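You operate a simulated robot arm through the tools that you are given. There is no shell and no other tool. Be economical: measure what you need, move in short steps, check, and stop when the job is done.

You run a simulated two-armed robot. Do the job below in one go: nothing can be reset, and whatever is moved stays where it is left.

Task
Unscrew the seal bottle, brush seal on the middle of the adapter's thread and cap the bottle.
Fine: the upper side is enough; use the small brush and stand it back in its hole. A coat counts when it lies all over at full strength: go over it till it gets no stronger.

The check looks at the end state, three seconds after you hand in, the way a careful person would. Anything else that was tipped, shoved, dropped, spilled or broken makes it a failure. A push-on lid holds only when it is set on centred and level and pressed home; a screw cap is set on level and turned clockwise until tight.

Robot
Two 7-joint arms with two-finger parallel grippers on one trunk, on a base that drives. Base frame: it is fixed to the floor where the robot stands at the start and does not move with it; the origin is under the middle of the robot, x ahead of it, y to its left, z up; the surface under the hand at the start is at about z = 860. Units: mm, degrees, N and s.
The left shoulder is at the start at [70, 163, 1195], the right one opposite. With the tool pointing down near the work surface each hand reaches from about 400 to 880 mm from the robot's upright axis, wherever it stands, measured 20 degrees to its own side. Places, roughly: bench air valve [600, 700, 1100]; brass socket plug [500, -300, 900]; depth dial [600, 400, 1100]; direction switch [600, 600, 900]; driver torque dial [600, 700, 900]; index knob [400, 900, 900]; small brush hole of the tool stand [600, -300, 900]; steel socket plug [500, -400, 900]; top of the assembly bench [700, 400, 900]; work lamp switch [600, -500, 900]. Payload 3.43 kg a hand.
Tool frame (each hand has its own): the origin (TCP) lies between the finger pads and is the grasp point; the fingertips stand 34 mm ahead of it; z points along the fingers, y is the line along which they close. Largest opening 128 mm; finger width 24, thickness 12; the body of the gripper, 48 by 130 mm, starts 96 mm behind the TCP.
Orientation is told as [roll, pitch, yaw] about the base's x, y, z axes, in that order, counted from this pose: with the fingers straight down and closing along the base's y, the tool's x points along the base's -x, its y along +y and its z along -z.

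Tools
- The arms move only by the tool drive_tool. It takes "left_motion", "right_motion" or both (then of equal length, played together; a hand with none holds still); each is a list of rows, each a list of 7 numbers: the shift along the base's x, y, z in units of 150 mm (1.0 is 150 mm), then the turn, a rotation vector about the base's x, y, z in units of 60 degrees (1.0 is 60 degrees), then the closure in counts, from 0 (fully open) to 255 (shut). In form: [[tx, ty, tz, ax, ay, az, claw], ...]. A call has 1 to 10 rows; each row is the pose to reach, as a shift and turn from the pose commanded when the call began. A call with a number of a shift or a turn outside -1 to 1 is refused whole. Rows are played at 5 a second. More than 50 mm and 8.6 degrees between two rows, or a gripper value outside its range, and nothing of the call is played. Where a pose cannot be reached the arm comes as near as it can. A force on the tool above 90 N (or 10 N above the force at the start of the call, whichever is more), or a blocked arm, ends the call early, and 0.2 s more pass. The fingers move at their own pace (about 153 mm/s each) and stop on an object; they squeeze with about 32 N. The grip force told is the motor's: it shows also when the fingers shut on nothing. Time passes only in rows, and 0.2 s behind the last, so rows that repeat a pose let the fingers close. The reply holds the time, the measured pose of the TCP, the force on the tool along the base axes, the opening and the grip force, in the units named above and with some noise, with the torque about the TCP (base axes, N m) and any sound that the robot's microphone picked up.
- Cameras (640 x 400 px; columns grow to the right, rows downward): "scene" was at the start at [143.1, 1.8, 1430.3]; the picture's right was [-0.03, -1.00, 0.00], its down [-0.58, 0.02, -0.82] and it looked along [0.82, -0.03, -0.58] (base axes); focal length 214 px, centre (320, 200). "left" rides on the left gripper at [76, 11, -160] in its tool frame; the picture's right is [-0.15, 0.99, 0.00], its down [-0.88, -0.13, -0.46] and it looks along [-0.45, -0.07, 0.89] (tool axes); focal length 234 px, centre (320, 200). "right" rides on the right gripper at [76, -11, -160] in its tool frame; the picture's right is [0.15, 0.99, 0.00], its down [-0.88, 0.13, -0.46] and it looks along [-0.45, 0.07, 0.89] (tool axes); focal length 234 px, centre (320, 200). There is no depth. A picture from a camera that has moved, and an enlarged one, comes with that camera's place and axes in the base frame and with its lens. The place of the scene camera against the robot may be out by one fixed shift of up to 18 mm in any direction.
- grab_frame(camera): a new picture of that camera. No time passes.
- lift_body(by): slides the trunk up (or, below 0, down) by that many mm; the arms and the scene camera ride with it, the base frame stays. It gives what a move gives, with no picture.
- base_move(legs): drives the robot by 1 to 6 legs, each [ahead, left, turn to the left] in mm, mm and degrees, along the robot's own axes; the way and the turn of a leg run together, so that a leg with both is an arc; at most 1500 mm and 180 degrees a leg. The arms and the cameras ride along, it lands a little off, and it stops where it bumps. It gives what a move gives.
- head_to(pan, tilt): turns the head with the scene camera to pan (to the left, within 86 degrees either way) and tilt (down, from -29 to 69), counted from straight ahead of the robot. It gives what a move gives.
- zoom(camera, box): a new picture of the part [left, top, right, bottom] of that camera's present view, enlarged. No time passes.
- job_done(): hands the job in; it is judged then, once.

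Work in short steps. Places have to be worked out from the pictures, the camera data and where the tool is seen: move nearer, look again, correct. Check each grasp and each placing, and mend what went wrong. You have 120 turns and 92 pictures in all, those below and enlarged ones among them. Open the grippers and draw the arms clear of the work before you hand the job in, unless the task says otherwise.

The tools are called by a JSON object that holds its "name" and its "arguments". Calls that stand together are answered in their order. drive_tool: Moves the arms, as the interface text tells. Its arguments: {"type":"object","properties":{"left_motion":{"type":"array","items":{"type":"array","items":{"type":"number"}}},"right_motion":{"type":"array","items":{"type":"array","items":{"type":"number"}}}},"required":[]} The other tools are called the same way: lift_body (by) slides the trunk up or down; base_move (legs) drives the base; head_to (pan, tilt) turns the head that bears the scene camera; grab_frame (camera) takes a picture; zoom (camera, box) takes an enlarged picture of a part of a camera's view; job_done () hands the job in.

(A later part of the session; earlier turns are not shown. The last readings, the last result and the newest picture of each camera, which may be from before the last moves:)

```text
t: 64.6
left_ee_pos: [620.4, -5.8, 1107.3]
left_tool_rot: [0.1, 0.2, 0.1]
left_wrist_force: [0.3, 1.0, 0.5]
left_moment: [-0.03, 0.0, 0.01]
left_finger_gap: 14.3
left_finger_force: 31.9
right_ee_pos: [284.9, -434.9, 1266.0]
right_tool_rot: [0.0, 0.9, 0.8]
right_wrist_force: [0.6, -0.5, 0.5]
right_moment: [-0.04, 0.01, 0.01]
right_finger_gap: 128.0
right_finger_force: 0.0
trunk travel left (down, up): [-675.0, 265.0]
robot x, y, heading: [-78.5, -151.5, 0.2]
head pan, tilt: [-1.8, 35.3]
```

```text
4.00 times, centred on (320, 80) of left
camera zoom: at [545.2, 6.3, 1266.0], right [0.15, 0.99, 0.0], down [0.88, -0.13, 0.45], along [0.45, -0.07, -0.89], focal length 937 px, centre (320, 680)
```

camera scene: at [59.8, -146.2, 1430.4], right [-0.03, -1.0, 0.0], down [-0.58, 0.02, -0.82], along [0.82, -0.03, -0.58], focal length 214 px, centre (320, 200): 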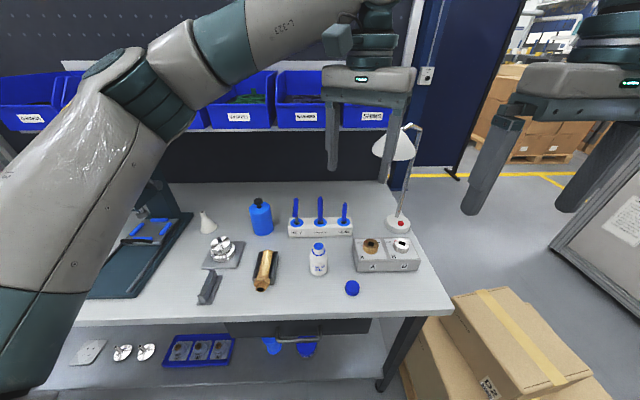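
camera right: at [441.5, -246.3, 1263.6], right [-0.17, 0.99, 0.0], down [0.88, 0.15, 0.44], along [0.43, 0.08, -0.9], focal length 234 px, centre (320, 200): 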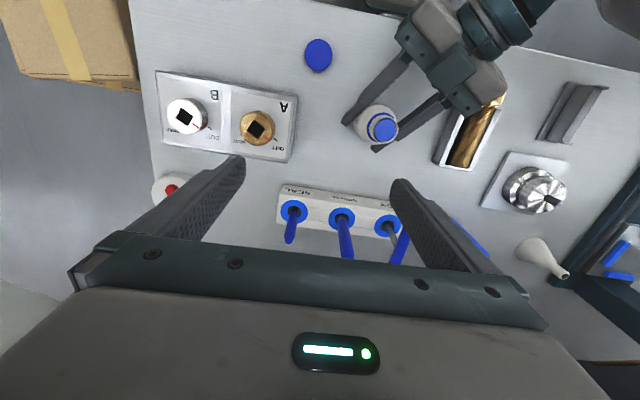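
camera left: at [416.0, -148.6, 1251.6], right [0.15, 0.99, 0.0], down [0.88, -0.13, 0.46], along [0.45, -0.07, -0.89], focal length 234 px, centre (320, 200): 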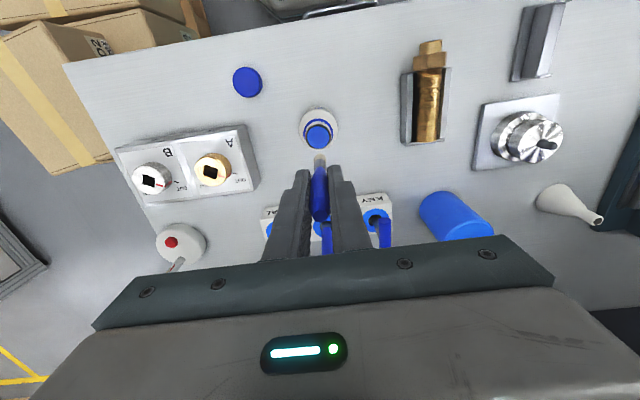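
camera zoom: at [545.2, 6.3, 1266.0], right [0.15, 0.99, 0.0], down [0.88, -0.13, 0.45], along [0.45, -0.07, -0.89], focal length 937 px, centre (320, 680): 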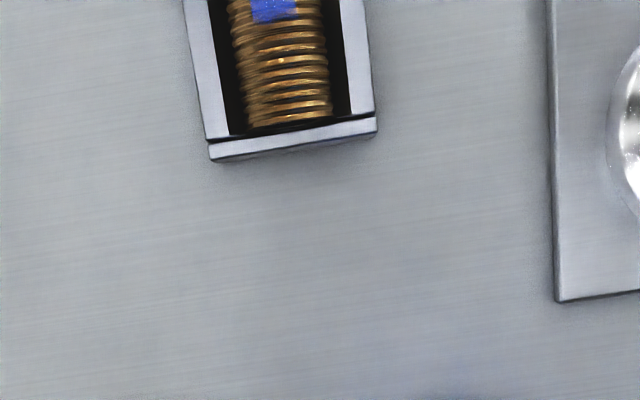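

The first call was refused for too big a step, so the next ones just moved in the air, touching nothing. I use this to re-dip, moving over the bottle mouth first.

{"name": "drive_tool", "arguments": {"left_motion": [[-0.19, -0.2, 0, 0, 0, 0, 255], [-0.38, -0.4, 0, 0, 0, 0, 255], [-0.57, -0.6, 0, 0, 0, 0, 255], [-0.76, -0.8, 0, 0, 0, 0, 255], [-0.953, -1.0, 0, 0, 0, 0, 255], [-0.953, -1.0, -0.15, 0, 0, 0, 255]]}}

{"name": "zoom", "arguments": {"camera": "left", "box": [280, 95, 360, 175]}}

```text
t: 66.0
left_ee_pos: [478.3, -154.4, 1082.6]
left_tool_rot: [0.1, 0.1, 0.1]
left_wrist_force: [-0.5, -0.1, -1.0]
left_moment: [-0.02, 0.05, 0.02]
left_finger_gap: 14.3
left_finger_force: 32.0
right_ee_pos: [286.0, -434.2, 1267.5]
right_tool_rot: [0.0, 0.9, 0.9]
right_wrist_force: [-0.2, 0.5, -0.4]
right_moment: [-0.01, 0.05, 0.0]
right_finger_gap: 128.2
right_finger_force: 0.0
trunk travel left (down, up): [-675.0, 265.0]
robot x, y, heading: [-83.8, -151.1, -0.1]
head pan, tilt: [-1.8, 35.3]
```

```text
5.00 times, centred on (320, 135) of left
camera zoom: at [402.8, -142.4, 1241.7], right [0.15, 0.99, 0.0], down [0.88, -0.13, 0.45], along [0.45, -0.07, -0.89], focal length 1171 px, centre (320, 525)
```

zoom: 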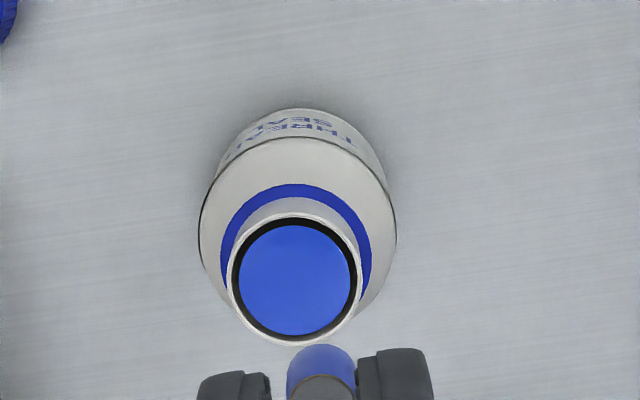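

The mouth is at [479, -161]. I centre and dip again to the same depth, then lift.

{"name": "drive_tool", "arguments": {"left_motion": [[0.005, -0.03, 0, 0, 0, 0, 255], [0.005, -0.03, -0.15, 0, 0, 0, 255], [0.005, -0.03, -0.28, 0, 0, 0, 255], [0.005, -0.03, -0.345, 0, 0, 0, 255], [0.005, -0.03, -0.345, 0, 0, 0, 255], [0.005, -0.03, -0.25, 0, 0, 0, 255], [0.005, -0.03, -0.1, 0, 0, 0, 255], [0.005, -0.03, 0.0, 0, 0, 0, 255], [0.005, -0.03, 0.13, 0, 0, 0, 255]]}}

{"name": "zoom", "arguments": {"camera": "scene", "box": [270, 170, 370, 270]}}

```text
t: 68.0
left_ee_pos: [477.2, -161.1, 1102.4]
left_tool_rot: [0.1, 0.0, 0.0]
left_wrist_force: [0.3, 0.6, -0.5]
left_moment: [0.0, -0.04, -0.01]
left_finger_gap: 14.5
left_finger_force: 32.3
right_ee_pos: [285.0, -435.5, 1267.2]
right_tool_rot: [0.1, 0.9, 0.8]
right_wrist_force: [0.3, 0.0, 0.2]
right_moment: [0.02, -0.01, 0.02]
right_finger_gap: 128.0
right_finger_force: 0.1
trunk travel left (down, up): [-675.0, 265.0]
robot x, y, heading: [-81.7, -147.4, -0.1]
head pan, tilt: [-1.8, 35.3]
```

```text
4.00 times, centred on (320, 220) of scene
camera zoom: at [59.8, -148.2, 1430.3], right [-0.03, -1.0, 0.0], down [-0.58, 0.02, -0.82], along [0.82, -0.02, -0.58], focal length 858 px, centre (320, 120)
```

zoom: 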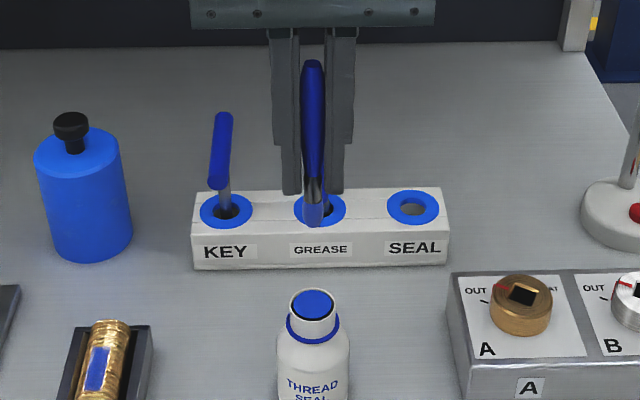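

The bristles look paler now, so that dip did not reload them fully. I dip again, 3 mm deeper, and read the force at the bottom.

{"name": "drive_tool", "arguments": {"left_motion": [[0, 0, -0.2, 0, 0, 0, 255], [0, 0, -0.38, 0, 0, 0, 255], [0, 0, -0.48, 0, 0, 0, 255], [0, 0, -0.5, 0, 0, 0, 255], [0, 0, -0.5, 0, 0, 0, 255]]}}

{"name": "zoom", "arguments": {"camera": "scene", "box": [295, 220, 345, 270]}}

```text
t: 69.2
left_ee_pos: [479.4, -160.9, 1028.1]
left_tool_rot: [0.0, 0.0, 0.0]
left_wrist_force: [1.7, -0.9, 3.1]
left_moment: [-0.01, -0.11, 0.01]
left_finger_gap: 14.5
left_finger_force: 31.7
right_ee_pos: [285.3, -436.6, 1267.3]
right_tool_rot: [0.0, 0.9, 0.8]
right_wrist_force: [0.2, 0.2, -0.7]
right_moment: [-0.03, -0.03, 0.0]
right_finger_gap: 127.9
right_finger_force: 0.1
trunk travel left (down, up): [-675.0, 265.0]
robot x, y, heading: [-81.8, -148.0, 0.1]
head pan, tilt: [-1.8, 35.3]
```

```text
8.00 times, centred on (320, 245) of scene
camera zoom: at [60.1, -147.9, 1430.4], right [-0.03, -1.0, 0.0], down [-0.58, 0.02, -0.82], along [0.82, -0.03, -0.58], focal length 1716 px, centre (320, -160)
```

zoom: 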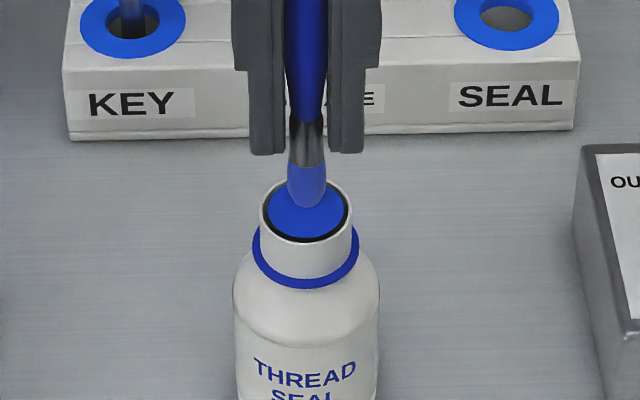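

The bristles are touching the liquid surface at 3 N. I press 1 mm more, hold a moment, then lift and check their colour.

{"name": "drive_tool", "arguments": {"left_motion": [[0, 0, -0.01, 0, 0, 0, 255], [0, 0, -0.01, 0, 0, 0, 255], [0, 0, -0.01, 0, 0, 0, 255], [0, 0, 0.1, 0, 0, 0, 255], [0, 0, 0.3, 0, 0, 0, 255], [0, 0, 0.5, 0, 0, 0, 255]]}}

{"name": "zoom", "arguments": {"camera": "scene", "box": [270, 170, 370, 270]}}

```text
t: 70.6
left_ee_pos: [477.6, -160.2, 1102.0]
left_tool_rot: [0.1, 0.1, 0.0]
left_wrist_force: [0.0, 0.8, -0.2]
left_moment: [-0.03, 0.01, 0.01]
left_finger_gap: 14.3
left_finger_force: 32.0
right_ee_pos: [284.6, -436.3, 1266.0]
right_tool_rot: [0.1, 0.9, 0.8]
right_wrist_force: [-0.3, 0.1, 0.6]
right_moment: [-0.01, 0.02, -0.02]
right_finger_gap: 128.4
right_finger_force: 0.1
trunk travel left (down, up): [-675.0, 265.0]
robot x, y, heading: [-84.2, -147.6, 0.1]
head pan, tilt: [-1.8, 35.3]
```

```text
4.00 times, centred on (320, 220) of scene
camera zoom: at [60.2, -148.1, 1430.2], right [-0.03, -1.0, 0.0], down [-0.58, 0.02, -0.82], along [0.82, -0.02, -0.58], focal length 858 px, centre (320, 120)
```

zoom: 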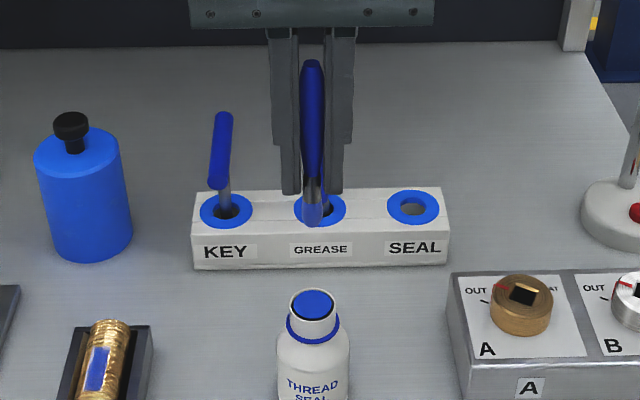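

The bristles are still only partly blue. I press about 5 mm deeper, as on the first dip, with a longer hold.

{"name": "drive_tool", "arguments": {"left_motion": [[0, 0, -0.25, 0, 0, 0, 255], [0, 0, -0.45, 0, 0, 0, 255], [0, 0, -0.52, 0, 0, 0, 255], [0, 0, -0.535, 0, 0, 0, 255], [0, 0, -0.535, 0, 0, 0, 255], [0, 0, -0.535, 0, 0, 0, 255]]}}

{"name": "zoom", "arguments": {"camera": "scene", "box": [295, 220, 345, 270]}}

```text
t: 72.0
left_ee_pos: [478.5, -159.0, 1022.3]
left_tool_rot: [0.0, -0.1, 0.1]
left_wrist_force: [1.2, -0.7, 23.3]
left_moment: [-0.06, -0.16, -0.01]
left_finger_gap: 14.3
left_finger_force: 32.0
right_ee_pos: [283.1, -435.7, 1268.1]
right_tool_rot: [0.1, 0.9, 0.8]
right_wrist_force: [0.6, -0.1, 0.6]
right_moment: [-0.01, 0.01, -0.01]
right_finger_gap: 128.0
right_finger_force: 0.2
trunk travel left (down, up): [-675.0, 265.0]
robot x, y, heading: [-81.7, -148.3, -0.1]
head pan, tilt: [-1.8, 35.3]
```

```text
8.00 times, centred on (320, 245) of scene
camera zoom: at [58.1, -148.0, 1430.6], right [-0.03, -1.0, 0.0], down [-0.58, 0.02, -0.82], along [0.82, -0.03, -0.58], focal length 1716 px, centre (320, -160)
```

zoom: 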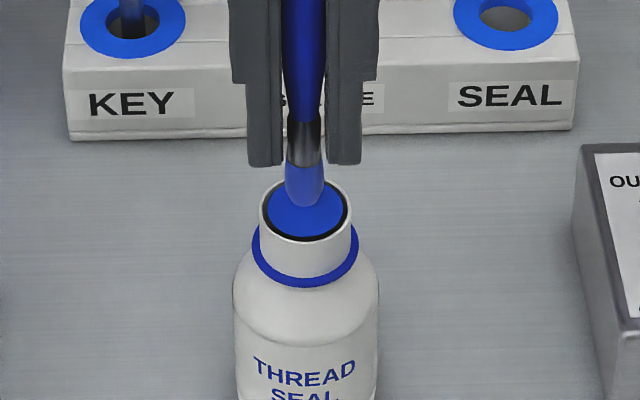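

I lift out and carry the brush back above the adapter.

{"name": "drive_tool", "arguments": {"left_motion": [[0, 0, 0.2, 0, 0, 0, 255], [0, 0, 0.45, 0, 0, 0, 255], [0, 0.25, 0.5, 0, 0, 0, 255], [0, 0.5, 0.5, 0, 0, 0, 255], [0, 0.75, 0.45, 0, 0, 0, 255], [0, 1.0, 0.3, 0, 0, 0, 255]]}}

{"name": "zoom", "arguments": {"camera": "scene", "box": [235, 200, 305, 270]}}

{"name": "zoom", "arguments": {"camera": "left", "box": [260, 70, 380, 190]}}

```text
t: 73.4
left_ee_pos: [480.5, -9.0, 1068.5]
left_tool_rot: [-0.1, 0.2, 0.0]
left_wrist_force: [0.0, 1.1, -0.9]
left_moment: [-0.03, 0.02, -0.02]
left_finger_gap: 14.5
left_finger_force: 32.3
right_ee_pos: [286.7, -433.7, 1267.3]
right_tool_rot: [-0.2, 0.9, 0.7]
right_wrist_force: [0.5, 1.1, -0.5]
right_moment: [-0.03, -0.03, -0.04]
right_finger_gap: 128.0
right_finger_force: 0.2
trunk travel left (down, up): [-675.0, 265.0]
robot x, y, heading: [-82.6, -149.4, -0.2]
head pan, tilt: [-1.8, 35.3]
```

```text
5.71 times, centred on (270, 235) of scene
camera zoom: at [60.9, -145.1, 1430.3], right [-0.03, -1.0, 0.0], down [-0.58, 0.02, -0.82], along [0.82, -0.03, -0.58], focal length 1226 px, centre (606, 0)
```

zoom: 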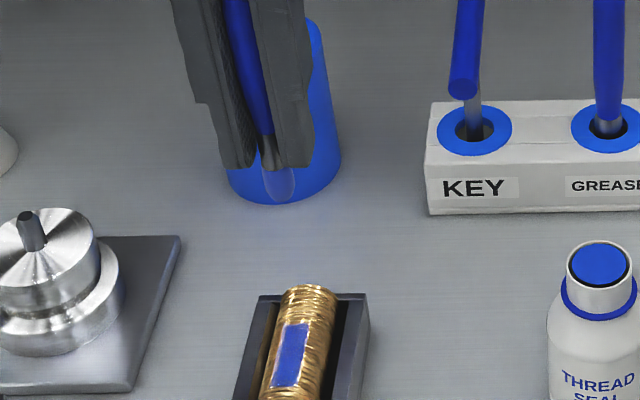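

```text
3.33 times, centred on (320, 130) of left
camera zoom: at [405.0, 3.0, 1227.4], right [0.15, 0.99, 0.0], down [0.88, -0.13, 0.45], along [0.45, -0.07, -0.89], focal length 781 px, centre (320, 433)
```

zoom: 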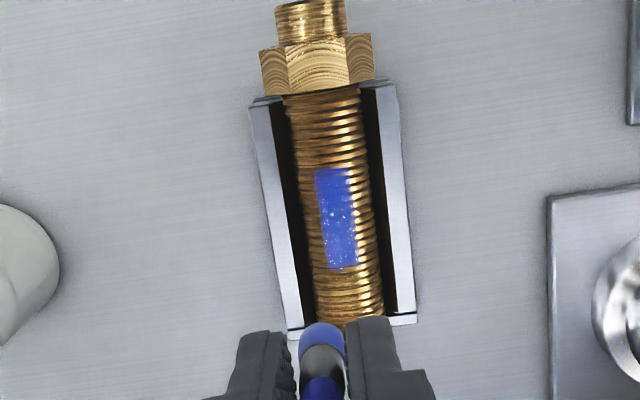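

The coat is a rectangle, about x 454–494 and 16 mm wide, centred on the thread. I lower again and go over it with the reloaded brush.

{"name": "drive_tool", "arguments": {"left_motion": [[-0.045, 0.06, -0.3, 0, 0, 0, 255], [-0.045, 0.06, -0.58, 0, 0, 0, 255], [-0.045, 0.06, -0.655, 0, 0, 0, 255], [0.055, 0.06, -0.655, 0, 0, 0, 255], [-0.045, 0.06, -0.655, 0, 0, 0, 255], [-0.165, 0.06, -0.655, 0, 0, 0, 255], [-0.165, 0.1, -0.66, 0, 0, 0, 255], [-0.045, 0.1, -0.66, 0, 0, 0, 255], [0.075, 0.1, -0.66, 0, 0, 0, 255], [0.075, 0.06, -0.655, 0, 0, 0, 255]]}}

```text
t: 75.6
left_ee_pos: [490.7, -1.7, 970.5]
left_tool_rot: [0.1, 0.1, 0.0]
left_wrist_force: [0.0, 0.5, -1.0]
left_moment: [-0.04, 0.01, 0.0]
left_finger_gap: 14.3
left_finger_force: 31.5
right_ee_pos: [285.9, -435.5, 1268.2]
right_tool_rot: [0.1, 0.9, 0.9]
right_wrist_force: [-0.4, 0.6, 0.0]
right_moment: [0.02, 0.01, -0.02]
right_finger_gap: 128.1
right_finger_force: 0.0
trunk travel left (down, up): [-675.0, 265.0]
robot x, y, heading: [-81.4, -148.7, 0.1]
head pan, tilt: [-1.8, 35.3]
```

No contact: the brush slid up a bit more at the last dip. I go down in small steps at the centre until I feel it.

{"name": "drive_tool", "arguments": {"left_motion": [[-0.12, 0, -0.01, 0, 0, 0, 255], [-0.12, 0, -0.02, 0, 0, 0, 255], [-0.12, 0, -0.03, 0, 0, 0, 255], [-0.12, 0, -0.035, 0, 0, 0, 255]]}}

```text
t: 76.6
left_ee_pos: [471.5, -1.3, 966.5]
left_tool_rot: [-0.1, -0.1, 0.0]
left_wrist_force: [1.7, 0.6, 15.0]
left_moment: [-0.01, -0.07, 0.0]
left_finger_gap: 14.5
left_finger_force: 32.4
right_ee_pos: [284.9, -436.5, 1267.5]
right_tool_rot: [0.0, 0.9, 0.8]
right_wrist_force: [0.2, -0.3, 0.1]
right_moment: [-0.02, 0.03, -0.01]
right_finger_gap: 127.9
right_finger_force: 0.0
trunk travel left (down, up): [-675.0, 265.0]
robot x, y, heading: [-82.7, -151.5, -0.0]
head pan, tilt: [-1.8, 35.3]
```

Contact at 15 N. I ease off slightly and make full strokes over the rectangle in five lanes.

{"name": "drive_tool", "arguments": {"left_motion": [[0, 0, 0.005, 0, 0, 0, 255], [0.12, 0, 0.005, 0, 0, 0, 255], [0, 0, 0.005, 0, 0, 0, 255], [-0.12, 0, 0.005, 0, 0, 0, 255], [-0.12, 0.035, -0.003, 0, 0, 0, 255], [0, 0.035, -0.003, 0, 0, 0, 255], [0.12, 0.035, -0.003, 0, 0, 0, 255], [0.12, 0.055, -0.01, 0, 0, 0, 255], [0, 0.055, -0.01, 0, 0, 0, 255], [-0.12, 0.055, -0.01, 0, 0, 0, 255]]}}

```text
t: 78.8
left_ee_pos: [454.3, 7.2, 964.5]
left_tool_rot: [0.1, 0.0, 0.1]
left_wrist_force: [2.8, 1.1, 15.9]
left_moment: [-0.05, -0.27, 0.0]
left_finger_gap: 14.5
left_finger_force: 31.7
right_ee_pos: [284.6, -435.8, 1267.4]
right_tool_rot: [0.1, 0.8, 0.9]
right_wrist_force: [-0.5, 0.5, 1.1]
right_moment: [-0.02, 0.03, -0.01]
right_finger_gap: 127.9
right_finger_force: 0.1
trunk travel left (down, up): [-675.0, 265.0]
robot x, y, heading: [-85.0, -152.3, -0.1]
head pan, tilt: [-1.8, 35.3]
```

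Good steady contact. Now the -y lanes and a second centre pass.

{"name": "drive_tool", "arguments": {"left_motion": [[0, -0.055, 0.015, 0, 0, 0, 255], [0, -0.09, 0.007, 0, 0, 0, 255], [0.12, -0.09, 0.007, 0, 0, 0, 255], [0.24, -0.09, 0.007, 0, 0, 0, 255], [0.24, -0.11, 0.0, 0, 0, 0, 255], [0.12, -0.11, 0.0, 0, 0, 0, 255], [0, -0.11, 0.0, 0, 0, 0, 255], [0, -0.055, 0.015, 0, 0, 0, 255], [0.12, -0.055, 0.015, 0, 0, 0, 255], [0.24, -0.055, 0.015, 0, 0, 0, 255]]}}

```text
t: 81.0
left_ee_pos: [491.5, -0.4, 964.1]
left_tool_rot: [0.2, 0.1, 0.1]
left_wrist_force: [-0.3, -0.9, -0.1]
left_moment: [-0.04, 0.0, 0.02]
left_finger_gap: 14.4
left_finger_force: 32.1
right_ee_pos: [286.9, -436.3, 1266.5]
right_tool_rot: [0.1, 1.0, 1.0]
right_wrist_force: [-1.5, -0.2, 0.1]
right_moment: [0.0, 0.03, 0.02]
right_finger_gap: 128.1
right_finger_force: 0.0
trunk travel left (down, up): [-675.0, 265.0]
robot x, y, heading: [-84.3, -151.5, -0.3]
head pan, tilt: [-1.8, 35.3]
```

Force has dropped, so I lift away toward +x and inspect the coat.

{"name": "drive_tool", "arguments": {"left_motion": [[0.02, 0, 0.15, 0, 0, 0, 255], [0.15, 0, 0.35, 0, 0, 0, 255], [0.3, 0, 0.5, 0, 0, 0, 255]]}}

{"name": "zoom", "arguments": {"camera": "left", "box": [270, 30, 370, 130]}}

{"name": "zoom", "arguments": {"camera": "scene", "box": [230, 190, 310, 270]}}

```text
t: 81.8
left_ee_pos: [534.2, -3.0, 1040.0]
left_tool_rot: [0.1, 0.2, 0.0]
left_wrist_force: [-0.3, -0.7, -0.5]
left_moment: [-0.02, -0.02, -0.02]
left_finger_gap: 14.3
left_finger_force: 32.3
right_ee_pos: [285.8, -435.9, 1267.7]
right_tool_rot: [0.0, 0.9, 0.8]
right_wrist_force: [-1.0, -0.3, 0.0]
right_moment: [0.02, -0.02, 0.03]
right_finger_gap: 128.1
right_finger_force: 0.0
trunk travel left (down, up): [-675.0, 265.0]
robot x, y, heading: [-87.0, -150.3, -0.2]
head pan, tilt: [-1.8, 35.3]
```

```text
4.00 times, centred on (320, 80) of left
camera zoom: at [458.4, 7.8, 1199.9], right [0.15, 0.99, 0.0], down [0.88, -0.13, 0.45], along [0.45, -0.07, -0.89], focal length 937 px, centre (320, 680)
```

zoom: 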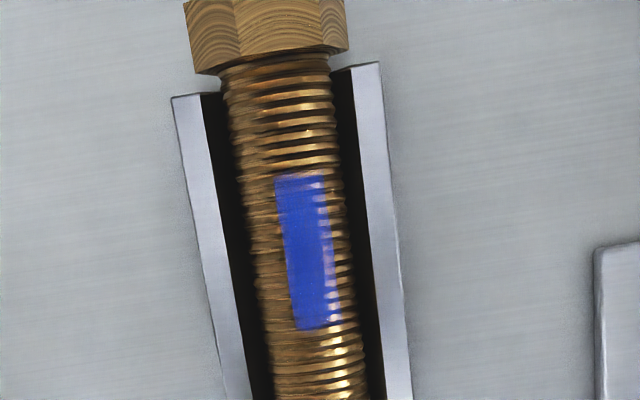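

```text
5.00 times, centred on (270, 230) of scene
camera zoom: at [60.5, -148.3, 1430.2], right [-0.03, -1.0, 0.0], down [-0.58, 0.02, -0.82], along [0.82, -0.02, -0.58], focal length 1072 px, centre (570, 50)
```

zoom: 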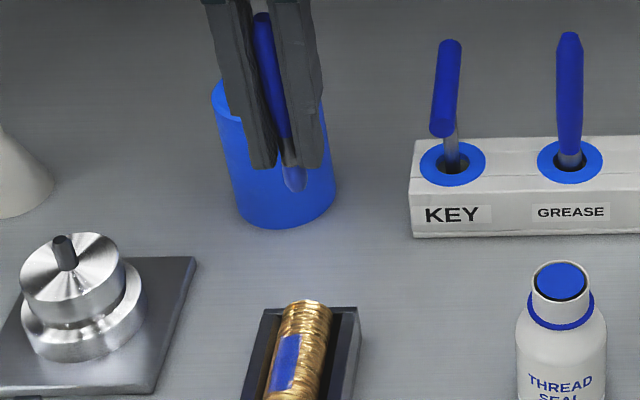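

The coat kept its rectangular outline and looks more even. I zoom in further to judge the edges.

{"name": "zoom", "arguments": {"camera": "left", "box": [300, 68, 340, 118]}}

```text
8.00 times, centred on (320, 93) of left
camera zoom: at [458.4, 7.8, 1199.9], right [0.15, 0.99, 0.0], down [0.88, -0.13, 0.45], along [0.45, -0.07, -0.89], focal length 1873 px, centre (320, 1056)
```

zoom: 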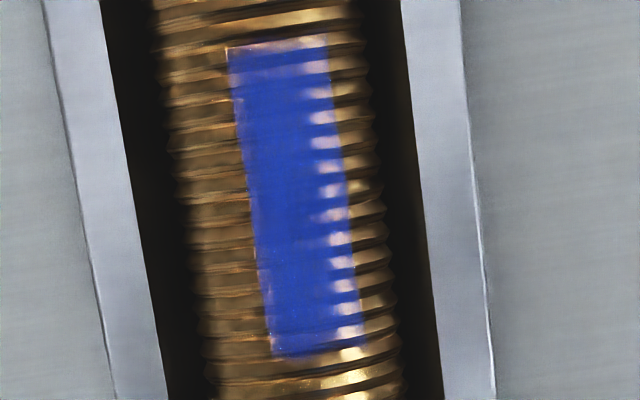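

The core is strong but the edge cells are lighter. The brush has crept up so only ~53 mm remains below the TCP. I will set it back in its hole to regrip it properly; first I carry it up and over to the stand.

{"name": "drive_tool", "arguments": {"left_motion": [[0, -0.02, 0.2, 0, 0, 0, 255], [0.05, -0.15, 0.37, 0, 0, 0, 255], [0.2, -0.35, 0.37, 0, 0, 0, 255], [0.38, -0.57, 0.37, 0, 0, 0, 255], [0.56, -0.79, 0.37, 0, 0, 0, 255], [0.72, -1.0, 0.37, 0, 0, 0, 255]]}}

{"name": "drive_tool", "arguments": {"left_motion": [[0, -0.25, 0, 0, 0, 0, 255], [0, -0.5, 0, 0, 0, 0, 255], [0, -0.68, 0, 0, 0, 0, 255], [0, -0.68, -0.2, 0, 0, 0, 255]]}}

{"name": "zoom", "arguments": {"camera": "left", "box": [270, 90, 370, 190]}}

{"name": "zoom", "arguments": {"camera": "scene", "box": [290, 130, 390, 230]}}

```text
t: 83.2
left_ee_pos: [642.3, -152.8, 1094.2]
left_tool_rot: [0.1, 0.1, 0.1]
left_wrist_force: [0.2, 0.9, -0.2]
left_moment: [0.03, 0.0, 0.0]
left_finger_gap: 14.3
left_finger_force: 31.9
right_ee_pos: [285.3, -437.5, 1266.3]
right_tool_rot: [0.1, 0.9, 0.9]
right_wrist_force: [0.1, -0.1, -0.5]
right_moment: [0.05, 0.02, 0.01]
right_finger_gap: 127.9
right_finger_force: 0.0
trunk travel left (down, up): [-675.0, 265.0]
robot x, y, heading: [-82.2, -146.5, -0.3]
head pan, tilt: [-1.8, 35.3]
```

```text
t: 84.2
left_ee_pos: [644.6, -252.4, 1064.1]
left_tool_rot: [0.0, 0.1, 0.0]
left_wrist_force: [-0.3, 0.4, -0.2]
left_moment: [-0.01, 0.05, -0.02]
left_finger_gap: 14.6
left_finger_force: 31.7
right_ee_pos: [287.1, -434.7, 1266.7]
right_tool_rot: [0.0, 0.9, 0.8]
right_wrist_force: [-0.2, -0.3, 0.6]
right_moment: [0.0, 0.01, -0.02]
right_finger_gap: 128.1
right_finger_force: 0.0
trunk travel left (down, up): [-675.0, 265.0]
robot x, y, heading: [-83.1, -148.6, -0.0]
head pan, tilt: [-1.8, 35.3]
```

```text
4.00 times, centred on (320, 140) of left
camera zoom: at [569.3, -241.8, 1223.7], right [0.15, 0.99, 0.0], down [0.88, -0.13, 0.45], along [0.45, -0.07, -0.89], focal length 937 px, centre (320, 440)
```

zoom: 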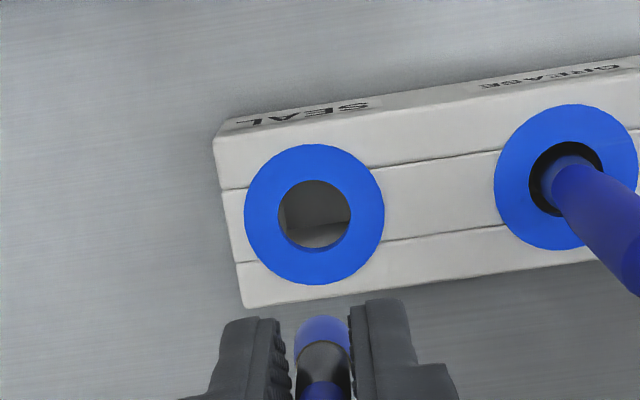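

```text
4.00 times, centred on (340, 180) of scene
camera zoom: at [62.0, -147.1, 1430.1], right [-0.03, -1.0, 0.0], down [-0.58, 0.02, -0.82], along [0.82, -0.03, -0.58], focal length 858 px, centre (240, 280)
```

zoom: 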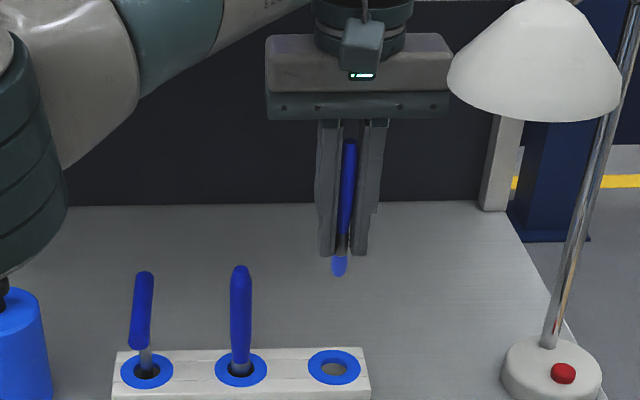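

The mouth of the SEAL hole is at about [647, -256], wide enough. I trim and lower the brush in until the fingertips are just above the stand.

{"name": "drive_tool", "arguments": {"left_motion": [[-0.005, -0.01, -0.2, 0, 0, 0, 255], [-0.005, -0.01, -0.45, 0, 0, 0, 255], [-0.005, -0.01, -0.65, 0, 0, 0, 255], [-0.005, -0.01, -0.78, 0, 0, 0, 255], [-0.005, -0.01, -0.85, 0, 0, 0, 255]]}}

{"name": "zoom", "arguments": {"camera": "scene", "box": [290, 150, 390, 250]}}

```text
t: 85.4
left_ee_pos: [643.5, -254.8, 939.2]
left_tool_rot: [0.0, -0.3, 0.0]
left_wrist_force: [6.3, 0.3, 15.1]
left_moment: [0.02, -0.04, -0.21]
left_finger_gap: 14.3
left_finger_force: 32.2
right_ee_pos: [283.3, -435.8, 1268.7]
right_tool_rot: [0.0, 0.8, 0.8]
right_wrist_force: [-0.5, 1.0, -0.1]
right_moment: [0.01, -0.01, 0.01]
right_finger_gap: 127.8
right_finger_force: 0.1
trunk travel left (down, up): [-675.0, 265.0]
robot x, y, heading: [-85.1, -147.4, 0.1]
head pan, tilt: [-1.8, 35.3]
```

```text
4.00 times, centred on (340, 200) of scene
camera zoom: at [58.1, -147.5, 1430.9], right [-0.03, -1.0, 0.0], down [-0.58, 0.02, -0.82], along [0.82, -0.03, -0.58], focal length 858 px, centre (240, 200)
```

zoom: 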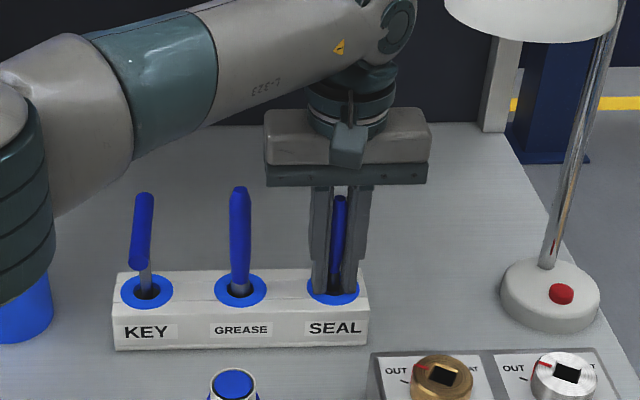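

The fingertips touch the blue collar. I raise 2 mm and open, letting the brush drop into its hole.

{"name": "drive_tool", "arguments": {"left_motion": [[0, 0, 0.02, 0, 0, 0, 255], [0, 0, 0.025, 0, 0, 0, 225], [0, 0, 0.025, 0, 0, 0, 195], [0, 0, 0.025, 0, 0, 0, 185], [0, 0, 0.14, 0, 0, 0, 185]]}}

{"name": "zoom", "arguments": {"camera": "scene", "box": [290, 150, 390, 250]}}

{"name": "grab_frame", "arguments": {"camera": "left"}}

```text
t: 86.6
left_ee_pos: [643.2, -252.2, 959.2]
left_tool_rot: [-0.1, 0.0, -0.2]
left_wrist_force: [0.1, 0.2, -0.3]
left_moment: [-0.02, 0.01, 0.0]
left_finger_gap: 35.1
left_finger_force: 0.1
right_ee_pos: [285.1, -436.5, 1266.9]
right_tool_rot: [0.1, 0.9, 0.8]
right_wrist_force: [-0.4, 0.0, 0.5]
right_moment: [0.02, 0.04, 0.03]
right_finger_gap: 128.1
right_finger_force: 0.1
trunk travel left (down, up): [-675.0, 265.0]
robot x, y, heading: [-81.8, -150.5, -0.1]
head pan, tilt: [-1.8, 35.3]
```

```text
4.00 times, centred on (340, 200) of scene
camera zoom: at [59.6, -147.9, 1430.3], right [-0.03, -1.0, 0.0], down [-0.58, 0.02, -0.82], along [0.82, -0.03, -0.58], focal length 858 px, centre (240, 200)
```

zoom: 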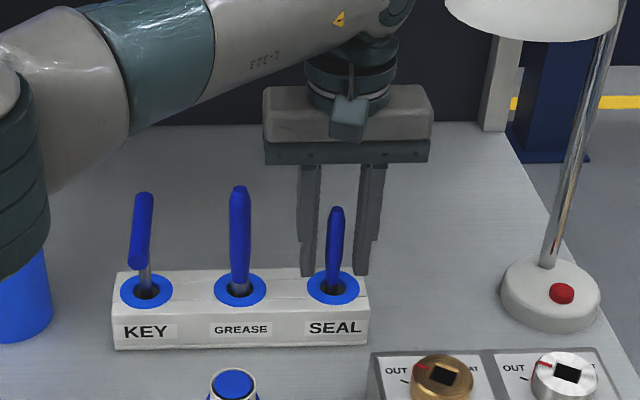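

```text
20 pictures are left
camera left: at [567.5, -242.4, 1117.7], right [0.15, 0.99, 0.0], down [0.88, -0.13, 0.46], along [0.45, -0.07, -0.89], focal length 234 px, centre (320, 200)
```

left: 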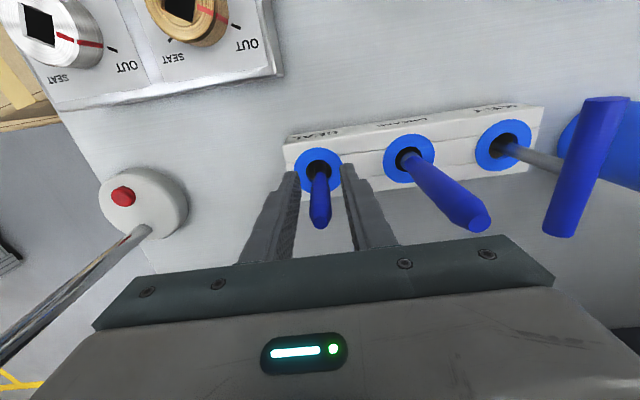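

The brush stands in its hole again. Only 20 pictures remain, so I go by tracked offsets: I regrip at the original height and lift.

{"name": "drive_tool", "arguments": {"left_motion": [[0, 0, 0, 0, 0, 0, 220], [0, 0, 0, 0, 0, 0, 255], [0, 0, 0, 0, 0, 0, 255], [0, 0, 0.1, 0, 0, 0, 255], [0, 0, 0.3, 0, 0, 0, 255], [0, 0, 0.55, 0, 0, 0, 255], [0, 0, 0.8, 0, 0, 0, 255]]}}

{"name": "drive_tool", "arguments": {"left_motion": [[-0.12, 0.15, 0.08, 0, 0, 0, 255], [-0.28, 0.36, 0.1, 0, 0, 0, 255], [-0.5, 0.5, 0.1, 0, 0, 0, 255], [-0.75, 0.58, 0.1, 0, 0, 0, 255], [-1.0, 0.63, 0.1, 0, 0, 0, 255]]}}

{"name": "zoom", "arguments": {"camera": "left", "box": [270, 80, 370, 180]}}

```text
t: 88.2
left_ee_pos: [639.6, -255.0, 1079.2]
left_tool_rot: [0.2, 0.1, 0.0]
left_wrist_force: [-0.2, 0.1, 0.5]
left_moment: [0.01, -0.04, 0.03]
left_finger_gap: 14.4
left_finger_force: 32.4
right_ee_pos: [284.5, -436.9, 1268.6]
right_tool_rot: [0.1, 0.9, 0.9]
right_wrist_force: [0.3, -0.1, -0.1]
right_moment: [0.03, -0.03, 0.01]
right_finger_gap: 128.0
right_finger_force: 0.1
trunk travel left (down, up): [-675.0, 265.0]
robot x, y, heading: [-83.4, -152.8, -0.2]
head pan, tilt: [-1.8, 35.3]
```

```text
t: 89.4
left_ee_pos: [491.2, -161.0, 1092.5]
left_tool_rot: [0.0, 0.0, 0.0]
left_wrist_force: [0.1, -0.2, -1.0]
left_moment: [-0.02, -0.04, -0.01]
left_finger_gap: 14.2
left_finger_force: 32.2
right_ee_pos: [285.6, -435.0, 1267.8]
right_tool_rot: [0.0, 0.9, 0.9]
right_wrist_force: [-0.3, 0.6, 0.6]
right_moment: [-0.03, 0.0, 0.0]
right_finger_gap: 127.9
right_finger_force: 0.0
trunk travel left (down, up): [-675.0, 265.0]
robot x, y, heading: [-82.6, -148.2, -0.0]
head pan, tilt: [-1.8, 35.3]
```

```text
4.00 times, centred on (320, 130) of left
camera zoom: at [415.3, -148.8, 1252.0], right [0.15, 0.99, 0.0], down [0.88, -0.13, 0.46], along [0.45, -0.07, -0.89], focal length 937 px, centre (320, 480)
```

zoom: 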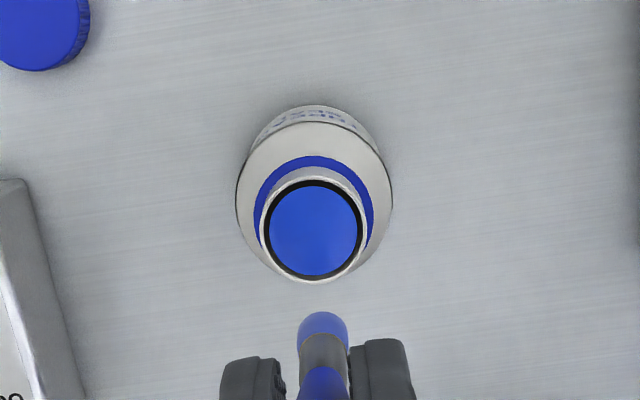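

The brush end sits about 5 mm ahead of the TCP, and the mouth is 19 mm behind it. I shift -18 mm in x and lower gently to the liquid.

{"name": "drive_tool", "arguments": {"left_motion": [[-0.12, 0, 0, 0, 0, 0, 255], [-0.12, 0, -0.1, 0, 0, 0, 255], [-0.12, 0, -0.2, 0, 0, 0, 255], [-0.12, 0, -0.225, 0, 0, 0, 255], [-0.12, 0, -0.24, 0, 0, 0, 255], [-0.12, 0, -0.245, 0, 0, 0, 255]]}}

```text
t: 90.8
left_ee_pos: [473.6, -160.4, 1055.4]
left_tool_rot: [0.0, 0.2, -0.1]
left_wrist_force: [-0.1, -0.3, 0.0]
left_moment: [0.01, 0.0, 0.0]
left_finger_gap: 14.2
left_finger_force: 31.4
right_ee_pos: [285.8, -435.1, 1266.7]
right_tool_rot: [0.1, 0.8, 0.8]
right_wrist_force: [-0.4, -0.1, -0.1]
right_moment: [0.03, 0.0, -0.03]
right_finger_gap: 127.9
right_finger_force: 0.1
trunk travel left (down, up): [-675.0, 265.0]
robot x, y, heading: [-84.0, -151.1, 0.0]
head pan, tilt: [-1.8, 35.3]
```

No contact yet; I go down 7.5 mm more.

{"name": "drive_tool", "arguments": {"left_motion": [[0, 0, -0.01, 0, 0, 0, 255], [0, 0, -0.02, 0, 0, 0, 255], [0, 0, -0.03, 0, 0, 0, 255], [0, 0, -0.04, 0, 0, 0, 255], [0, 0, -0.05, 0, 0, 0, 255]]}}

```text
t: 92.0
left_ee_pos: [472.6, -159.6, 1051.0]
left_tool_rot: [0.0, -0.1, 0.0]
left_wrist_force: [1.3, 1.2, 22.7]
left_moment: [0.08, -0.21, -0.03]
left_finger_gap: 14.5
left_finger_force: 32.1
right_ee_pos: [284.2, -436.1, 1267.5]
right_tool_rot: [0.1, 0.8, 0.8]
right_wrist_force: [0.3, -0.1, -0.9]
right_moment: [-0.01, 0.03, -0.02]
right_finger_gap: 127.9
right_finger_force: 0.0
trunk travel left (down, up): [-675.0, 265.0]
robot x, y, heading: [-83.4, -151.3, 0.1]
head pan, tilt: [-1.8, 35.3]
```

22 N: well wetted. I lift at once to avoid creep and carry the brush above the adapter.

{"name": "drive_tool", "arguments": {"left_motion": [[0, 0, 0.1, 0, 0, 0, 255], [0, 0, 0.3, 0, 0, 0, 255], [-0.01, 0.25, 0.35, 0, 0, 0, 255], [-0.02, 0.5, 0.3, 0, 0, 0, 255], [-0.027, 0.75, 0.1, 0, 0, 0, 255], [-0.027, 1.0, -0.05, 0, 0, 0, 255], [-0.027, 1.0, -0.25, 0, 0, 0, 255]]}}

{"name": "zoom", "arguments": {"camera": "left", "box": [270, 80, 370, 180]}}

```text
t: 93.6
left_ee_pos: [471.9, -10.2, 1012.7]
left_tool_rot: [0.1, 0.0, 0.0]
left_wrist_force: [-0.5, 0.0, 0.1]
left_moment: [-0.02, 0.04, 0.0]
left_finger_gap: 14.1
left_finger_force: 31.7
right_ee_pos: [286.5, -435.6, 1266.7]
right_tool_rot: [0.1, 1.0, 0.7]
right_wrist_force: [-0.3, 0.1, -0.2]
right_moment: [0.01, 0.04, -0.01]
right_finger_gap: 128.2
right_finger_force: 0.0
trunk travel left (down, up): [-675.0, 265.0]
robot x, y, heading: [-85.5, -151.1, -0.3]
head pan, tilt: [-1.8, 35.3]
```

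```text
4.00 times, centred on (320, 130) of left
camera zoom: at [395.7, 0.5, 1171.5], right [0.15, 0.99, 0.0], down [0.88, -0.13, 0.45], along [0.45, -0.07, -0.89], focal length 937 px, centre (320, 480)
```

zoom: 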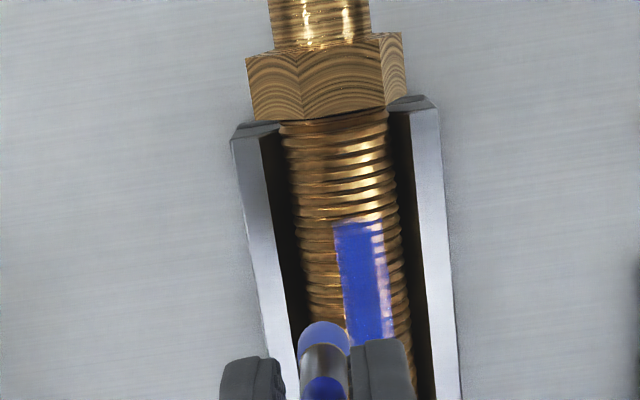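

The brush is well loaded. The coat's midline is at y ≈ +2, about 4 mm further left than my earlier lanes, which explains the weak +y edge. I shift over it and lower to contact.

{"name": "drive_tool", "arguments": {"left_motion": [[0, 0.083, 0, 0, 0, 0, 255], [0, 0.083, -0.06, 0, 0, 0, 255], [0, 0.083, -0.09, 0, 0, 0, 255], [0, 0.083, -0.1, 0, 0, 0, 255], [0, 0.083, -0.11, 0, 0, 0, 255]]}}

```text
t: 94.8
left_ee_pos: [469.8, 2.4, 996.5]
left_tool_rot: [0.1, 0.1, 0.0]
left_wrist_force: [1.3, 0.6, -0.1]
left_moment: [-0.02, -0.03, 0.01]
left_finger_gap: 14.2
left_finger_force: 32.1
right_ee_pos: [285.9, -436.0, 1267.4]
right_tool_rot: [0.1, 0.9, 0.8]
right_wrist_force: [-0.1, 0.2, -0.4]
right_moment: [0.01, 0.0, 0.03]
right_finger_gap: 128.0
right_finger_force: 0.2
trunk travel left (down, up): [-675.0, 265.0]
robot x, y, heading: [-86.3, -146.3, 0.1]
head pan, tilt: [-1.8, 35.3]
```

{"name": "drive_tool", "arguments": {"left_motion": [[0, 0, -0.01, 0, 0, 0, 255], [0, 0, -0.018, 0, 0, 0, 255], [0, 0, -0.024, 0, 0, 0, 255], [0, 0, -0.03, 0, 0, 0, 255]]}}

```text
t: 95.8
left_ee_pos: [470.5, 1.6, 993.3]
left_tool_rot: [0.1, -0.2, 0.1]
left_wrist_force: [-0.8, -0.2, 18.3]
left_moment: [-0.02, -0.1, -0.03]
left_finger_gap: 14.2
left_finger_force: 32.6
right_ee_pos: [283.2, -435.5, 1268.1]
right_tool_rot: [0.2, 0.8, 0.9]
right_wrist_force: [-0.1, 0.1, -0.2]
right_moment: [0.02, -0.01, 0.03]
right_finger_gap: 127.8
right_finger_force: 0.2
trunk travel left (down, up): [-675.0, 265.0]
robot x, y, heading: [-80.3, -147.8, 0.2]
head pan, tilt: [-1.8, 35.3]
```

I have 18 N of contact, so I ease up 1.5 mm and stroke the lanes, +y side first, overshooting the ends.

{"name": "drive_tool", "arguments": {"left_motion": [[0.14, 0, 0.01, 0, 0, 0, 255], [0, 0, 0.01, 0, 0, 0, 255], [-0.14, 0, 0.01, 0, 0, 0, 255], [-0.14, 0.03, 0.006, 0, 0, 0, 255], [0, 0.03, 0.006, 0, 0, 0, 255], [0.14, 0.03, 0.006, 0, 0, 0, 255], [0.14, 0.05, -0.002, 0, 0, 0, 255], [0, 0.05, -0.002, 0, 0, 0, 255], [-0.14, 0.05, -0.002, 0, 0, 0, 255], [-0.14, 0, 0.008, 0, 0, 0, 255]]}}

```text
t: 98.0
left_ee_pos: [447.8, 5.4, 992.1]
left_tool_rot: [0.1, 0.1, 0.1]
left_wrist_force: [-2.5, 9.6, 13.0]
left_moment: [0.9, 0.18, 0.08]
left_finger_gap: 14.2
left_finger_force: 31.9
right_ee_pos: [284.2, -432.8, 1268.0]
right_tool_rot: [0.0, 0.9, 0.9]
right_wrist_force: [0.3, -0.3, 0.0]
right_moment: [0.0, -0.01, 0.01]
right_finger_gap: 127.8
right_finger_force: 0.1
trunk travel left (down, up): [-675.0, 265.0]
robot x, y, heading: [-77.4, -148.5, 0.1]
head pan, tilt: [-1.8, 35.3]
```

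Contact is still good. Next the -y lanes, then cross strokes at both ends.

{"name": "drive_tool", "arguments": {"left_motion": [[0, -0.03, -0.004, 0, 0, 0, 255], [0.14, -0.03, -0.004, 0, 0, 0, 255], [0.28, -0.03, -0.004, 0, 0, 0, 255], [0.28, -0.05, -0.012, 0, 0, 0, 255], [0.14, -0.05, -0.012, 0, 0, 0, 255], [0, -0.05, -0.012, 0, 0, 0, 255], [0.02, 0.0, -0.002, 0, 0, 0, 255], [0.02, 0.045, -0.01, 0, 0, 0, 255], [0.14, 0.0, -0.002, 0, 0, 0, 255], [0.26, -0.04, -0.01, 0, 0, 0, 255]]}}

{"name": "drive_tool", "arguments": {"left_motion": [[0, 0.04, 0.006, 0, 0, 0, 255], [0, 0.09, 0, 0, 0, 0, 255], [-0.12, 0.09, 0, 0, 0, 0, 255], [-0.24, 0.09, 0, 0, 0, 0, 255], [-0.24, 0.06, 0.005, 0, 0, 0, 255], [-0.12, 0.06, 0.005, 0, 0, 0, 255], [0, 0.06, 0.005, 0, 0, 0, 255]]}}

```text
t: 100.2
left_ee_pos: [488.4, -3.8, 992.1]
left_tool_rot: [-0.1, 0.2, 0.0]
left_wrist_force: [-0.8, -0.5, 2.7]
left_moment: [-0.08, -0.02, 0.01]
left_finger_gap: 14.2
left_finger_force: 31.4
right_ee_pos: [286.3, -435.3, 1266.7]
right_tool_rot: [0.1, 1.0, 0.9]
right_wrist_force: [-0.1, -0.1, -0.2]
right_moment: [0.02, 0.02, -0.01]
right_finger_gap: 127.7
right_finger_force: 0.0
trunk travel left (down, up): [-675.0, 265.0]
robot x, y, heading: [-83.5, -152.6, -0.0]
head pan, tilt: [-1.8, 35.3]
```

```text
t: 101.8
left_ee_pos: [488.5, 6.0, 991.6]
left_tool_rot: [0.0, 0.1, 0.0]
left_wrist_force: [0.3, -0.4, 0.3]
left_moment: [0.03, 0.03, -0.01]
left_finger_gap: 14.1
left_finger_force: 32.3
right_ee_pos: [285.4, -435.1, 1267.1]
right_tool_rot: [0.1, 0.8, 0.9]
right_wrist_force: [0.0, -0.4, -0.1]
right_moment: [-0.02, -0.01, -0.01]
right_finger_gap: 127.8
right_finger_force: 0.1
trunk travel left (down, up): [-675.0, 265.0]
robot x, y, heading: [-80.5, -148.6, 0.0]
head pan, tilt: [-1.8, 35.3]
```

Contact faded at the end. I lift away to inspect.

{"name": "drive_tool", "arguments": {"left_motion": [[0.05, 0, 0.12, 0, 0, 0, 255], [0.2, 0, 0.25, 0, 0, 0, 255], [0.32, 0, 0.35, 0, 0, 0, 255]]}}

{"name": "zoom", "arguments": {"camera": "left", "box": [295, 60, 345, 120]}}

```text
t: 102.6
left_ee_pos: [535.4, 5.1, 1043.9]
left_tool_rot: [0.1, 0.2, 0.0]
left_wrist_force: [1.3, -1.0, -0.7]
left_moment: [0.02, 0.02, 0.01]
left_finger_gap: 14.1
left_finger_force: 31.8
right_ee_pos: [285.8, -436.1, 1267.4]
right_tool_rot: [0.1, 0.9, 0.9]
right_wrist_force: [0.3, -0.7, 0.4]
right_moment: [-0.01, 0.02, -0.02]
right_finger_gap: 127.9
right_finger_force: 0.0
trunk travel left (down, up): [-675.0, 265.0]
robot x, y, heading: [-80.5, -152.3, 0.2]
head pan, tilt: [-1.8, 35.3]
```

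```text
6.67 times, centred on (320, 90) of left
camera zoom: at [460.3, 16.8, 1203.5], right [0.15, 0.99, 0.0], down [0.88, -0.13, 0.45], along [0.45, -0.07, -0.89], focal length 1561 px, centre (320, 933)
```

zoom: 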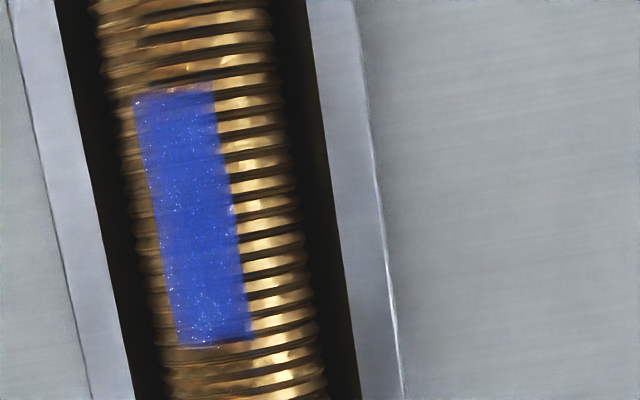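

Edges look much stronger now; only the near end and -y rim seem slightly lighter. I make one more full pass, with extra at the near end, and then compare from the same view.

{"name": "drive_tool", "arguments": {"left_motion": [[-0.25, -0.02, -0.15, 0, 0, 0, 255], [-0.44, -0.02, -0.33, 0, 0, 0, 255], [-0.44, -0.02, -0.365, 0, 0, 0, 255], [-0.44, -0.02, -0.375, 0, 0, 0, 255]]}}

```text
t: 103.6
left_ee_pos: [469.9, 3.2, 990.4]
left_tool_rot: [-0.1, -0.2, 0.0]
left_wrist_force: [1.2, 3.8, 22.8]
left_moment: [0.25, -0.31, 0.03]
left_finger_gap: 14.2
left_finger_force: 32.5
right_ee_pos: [284.2, -435.4, 1269.0]
right_tool_rot: [0.1, 0.8, 0.9]
right_wrist_force: [-0.3, 1.0, -0.4]
right_moment: [-0.01, -0.01, -0.01]
right_finger_gap: 128.0
right_finger_force: 0.2
trunk travel left (down, up): [-675.0, 265.0]
robot x, y, heading: [-81.6, -149.9, -0.1]
head pan, tilt: [-1.8, 35.3]
```

I feel 23 N, so I ease up and sweep: near end, -y lanes, centre, +y lanes.

{"name": "drive_tool", "arguments": {"left_motion": [[0, 0, 0.012, 0, 0, 0, 255], [-0.15, 0, 0.012, 0, 0, 0, 255], [-0.15, -0.03, 0.008, 0, 0, 0, 255], [0, -0.03, 0.008, 0, 0, 0, 255], [0.15, -0.03, 0.008, 0, 0, 0, 255], [0.15, -0.06, -0.005, 0, 0, 0, 255], [0, -0.06, -0.005, 0, 0, 0, 255], [-0.15, -0.06, -0.005, 0, 0, 0, 255], [-0.13, -0.02, 0.008, 0, 0, 0, 255], [-0.13, 0.03, 0.006, 0, 0, 0, 255]]}}

{"name": "drive_tool", "arguments": {"left_motion": [[0.13, 0, 0, 0, 0, 0, 255], [0.28, 0, 0, 0, 0, 0, 255], [0.28, 0.025, -0.01, 0, 0, 0, 255], [0.13, 0.025, -0.01, 0, 0, 0, 255], [-0.02, 0.025, -0.01, 0, 0, 0, 255], [-0.02, -0.03, 0.0, 0, 0, 0, 255], [0.13, -0.03, 0.0, 0, 0, 0, 255], [0.28, -0.03, 0.0, 0, 0, 0, 255]]}}

```text
t: 105.8
left_ee_pos: [451.5, 8.2, 989.0]
left_tool_rot: [0.0, 0.2, 0.0]
left_wrist_force: [0.7, -0.4, 0.1]
left_moment: [-0.02, 0.0, -0.01]
left_finger_gap: 14.3
left_finger_force: 31.4
right_ee_pos: [286.2, -435.4, 1266.9]
right_tool_rot: [0.0, 0.9, 0.9]
right_wrist_force: [0.1, 0.6, 0.4]
right_moment: [-0.04, -0.02, 0.0]
right_finger_gap: 127.9
right_finger_force: 0.1
trunk travel left (down, up): [-675.0, 265.0]
robot x, y, heading: [-82.3, -148.0, 0.0]
head pan, tilt: [-1.8, 35.3]
```

```text
t: 107.6
left_ee_pos: [493.6, 1.2, 988.9]
left_tool_rot: [0.1, 0.2, 0.1]
left_wrist_force: [0.2, -0.7, -0.6]
left_moment: [-0.02, 0.02, 0.0]
left_finger_gap: 14.3
left_finger_force: 31.8
right_ee_pos: [285.9, -435.1, 1266.9]
right_tool_rot: [0.1, 0.9, 0.9]
right_wrist_force: [0.1, -0.1, -0.4]
right_moment: [0.03, 0.04, 0.02]
right_finger_gap: 127.7
right_finger_force: 0.0
trunk travel left (down, up): [-675.0, 265.0]
robot x, y, heading: [-83.5, -147.4, 0.2]
head pan, tilt: [-1.8, 35.3]
```

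I lift to the same viewpoint as before to compare.

{"name": "drive_tool", "arguments": {"left_motion": [[0.05, 0.01, 0.12, 0, 0, 0, 255], [0.2, 0.02, 0.25, 0, 0, 0, 255], [0.29, 0.02, 0.369, 0, 0, 0, 255]]}}

{"name": "zoom", "arguments": {"camera": "left", "box": [295, 60, 345, 120]}}

{"name": "grab_frame", "arguments": {"camera": "left"}}

```text
t: 108.4
left_ee_pos: [535.6, 4.3, 1045.0]
left_tool_rot: [0.2, 0.1, 0.1]
left_wrist_force: [-0.1, 0.3, -0.8]
left_moment: [0.0, -0.02, 0.02]
left_finger_gap: 14.1
left_finger_force: 31.5
right_ee_pos: [285.1, -436.0, 1266.7]
right_tool_rot: [0.1, 1.0, 0.8]
right_wrist_force: [0.0, 0.1, -0.1]
right_moment: [-0.02, 0.01, 0.0]
right_finger_gap: 127.8
right_finger_force: 0.1
trunk travel left (down, up): [-675.0, 265.0]
robot x, y, heading: [-80.6, -151.1, 0.1]
head pan, tilt: [-1.8, 35.3]
```

```text
6.67 times, centred on (320, 90) of left
camera zoom: at [460.7, 16.4, 1203.3], right [0.15, 0.99, 0.0], down [0.88, -0.13, 0.45], along [0.45, -0.07, -0.89], focal length 1561 px, centre (320, 933)
```

zoom: 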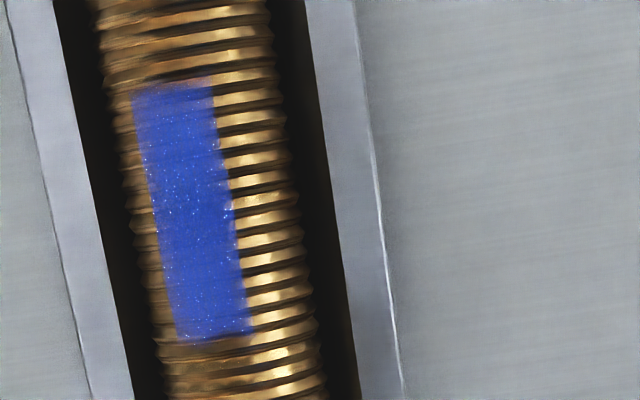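

```text
15 pictures are left
camera left: at [460.7, 16.4, 1203.3], right [0.15, 0.99, 0.0], down [0.88, -0.13, 0.45], along [0.45, -0.07, -0.89], focal length 234 px, centre (320, 200)
```

left: 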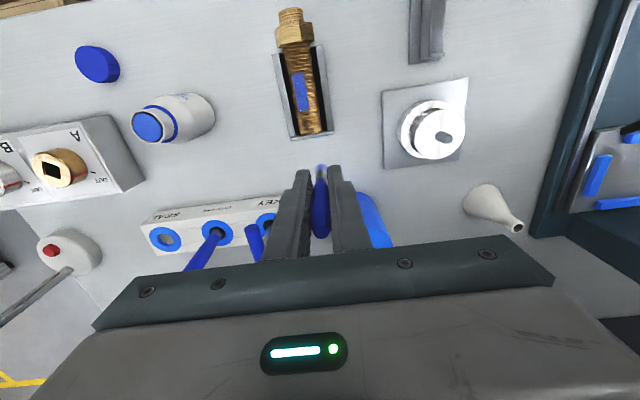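

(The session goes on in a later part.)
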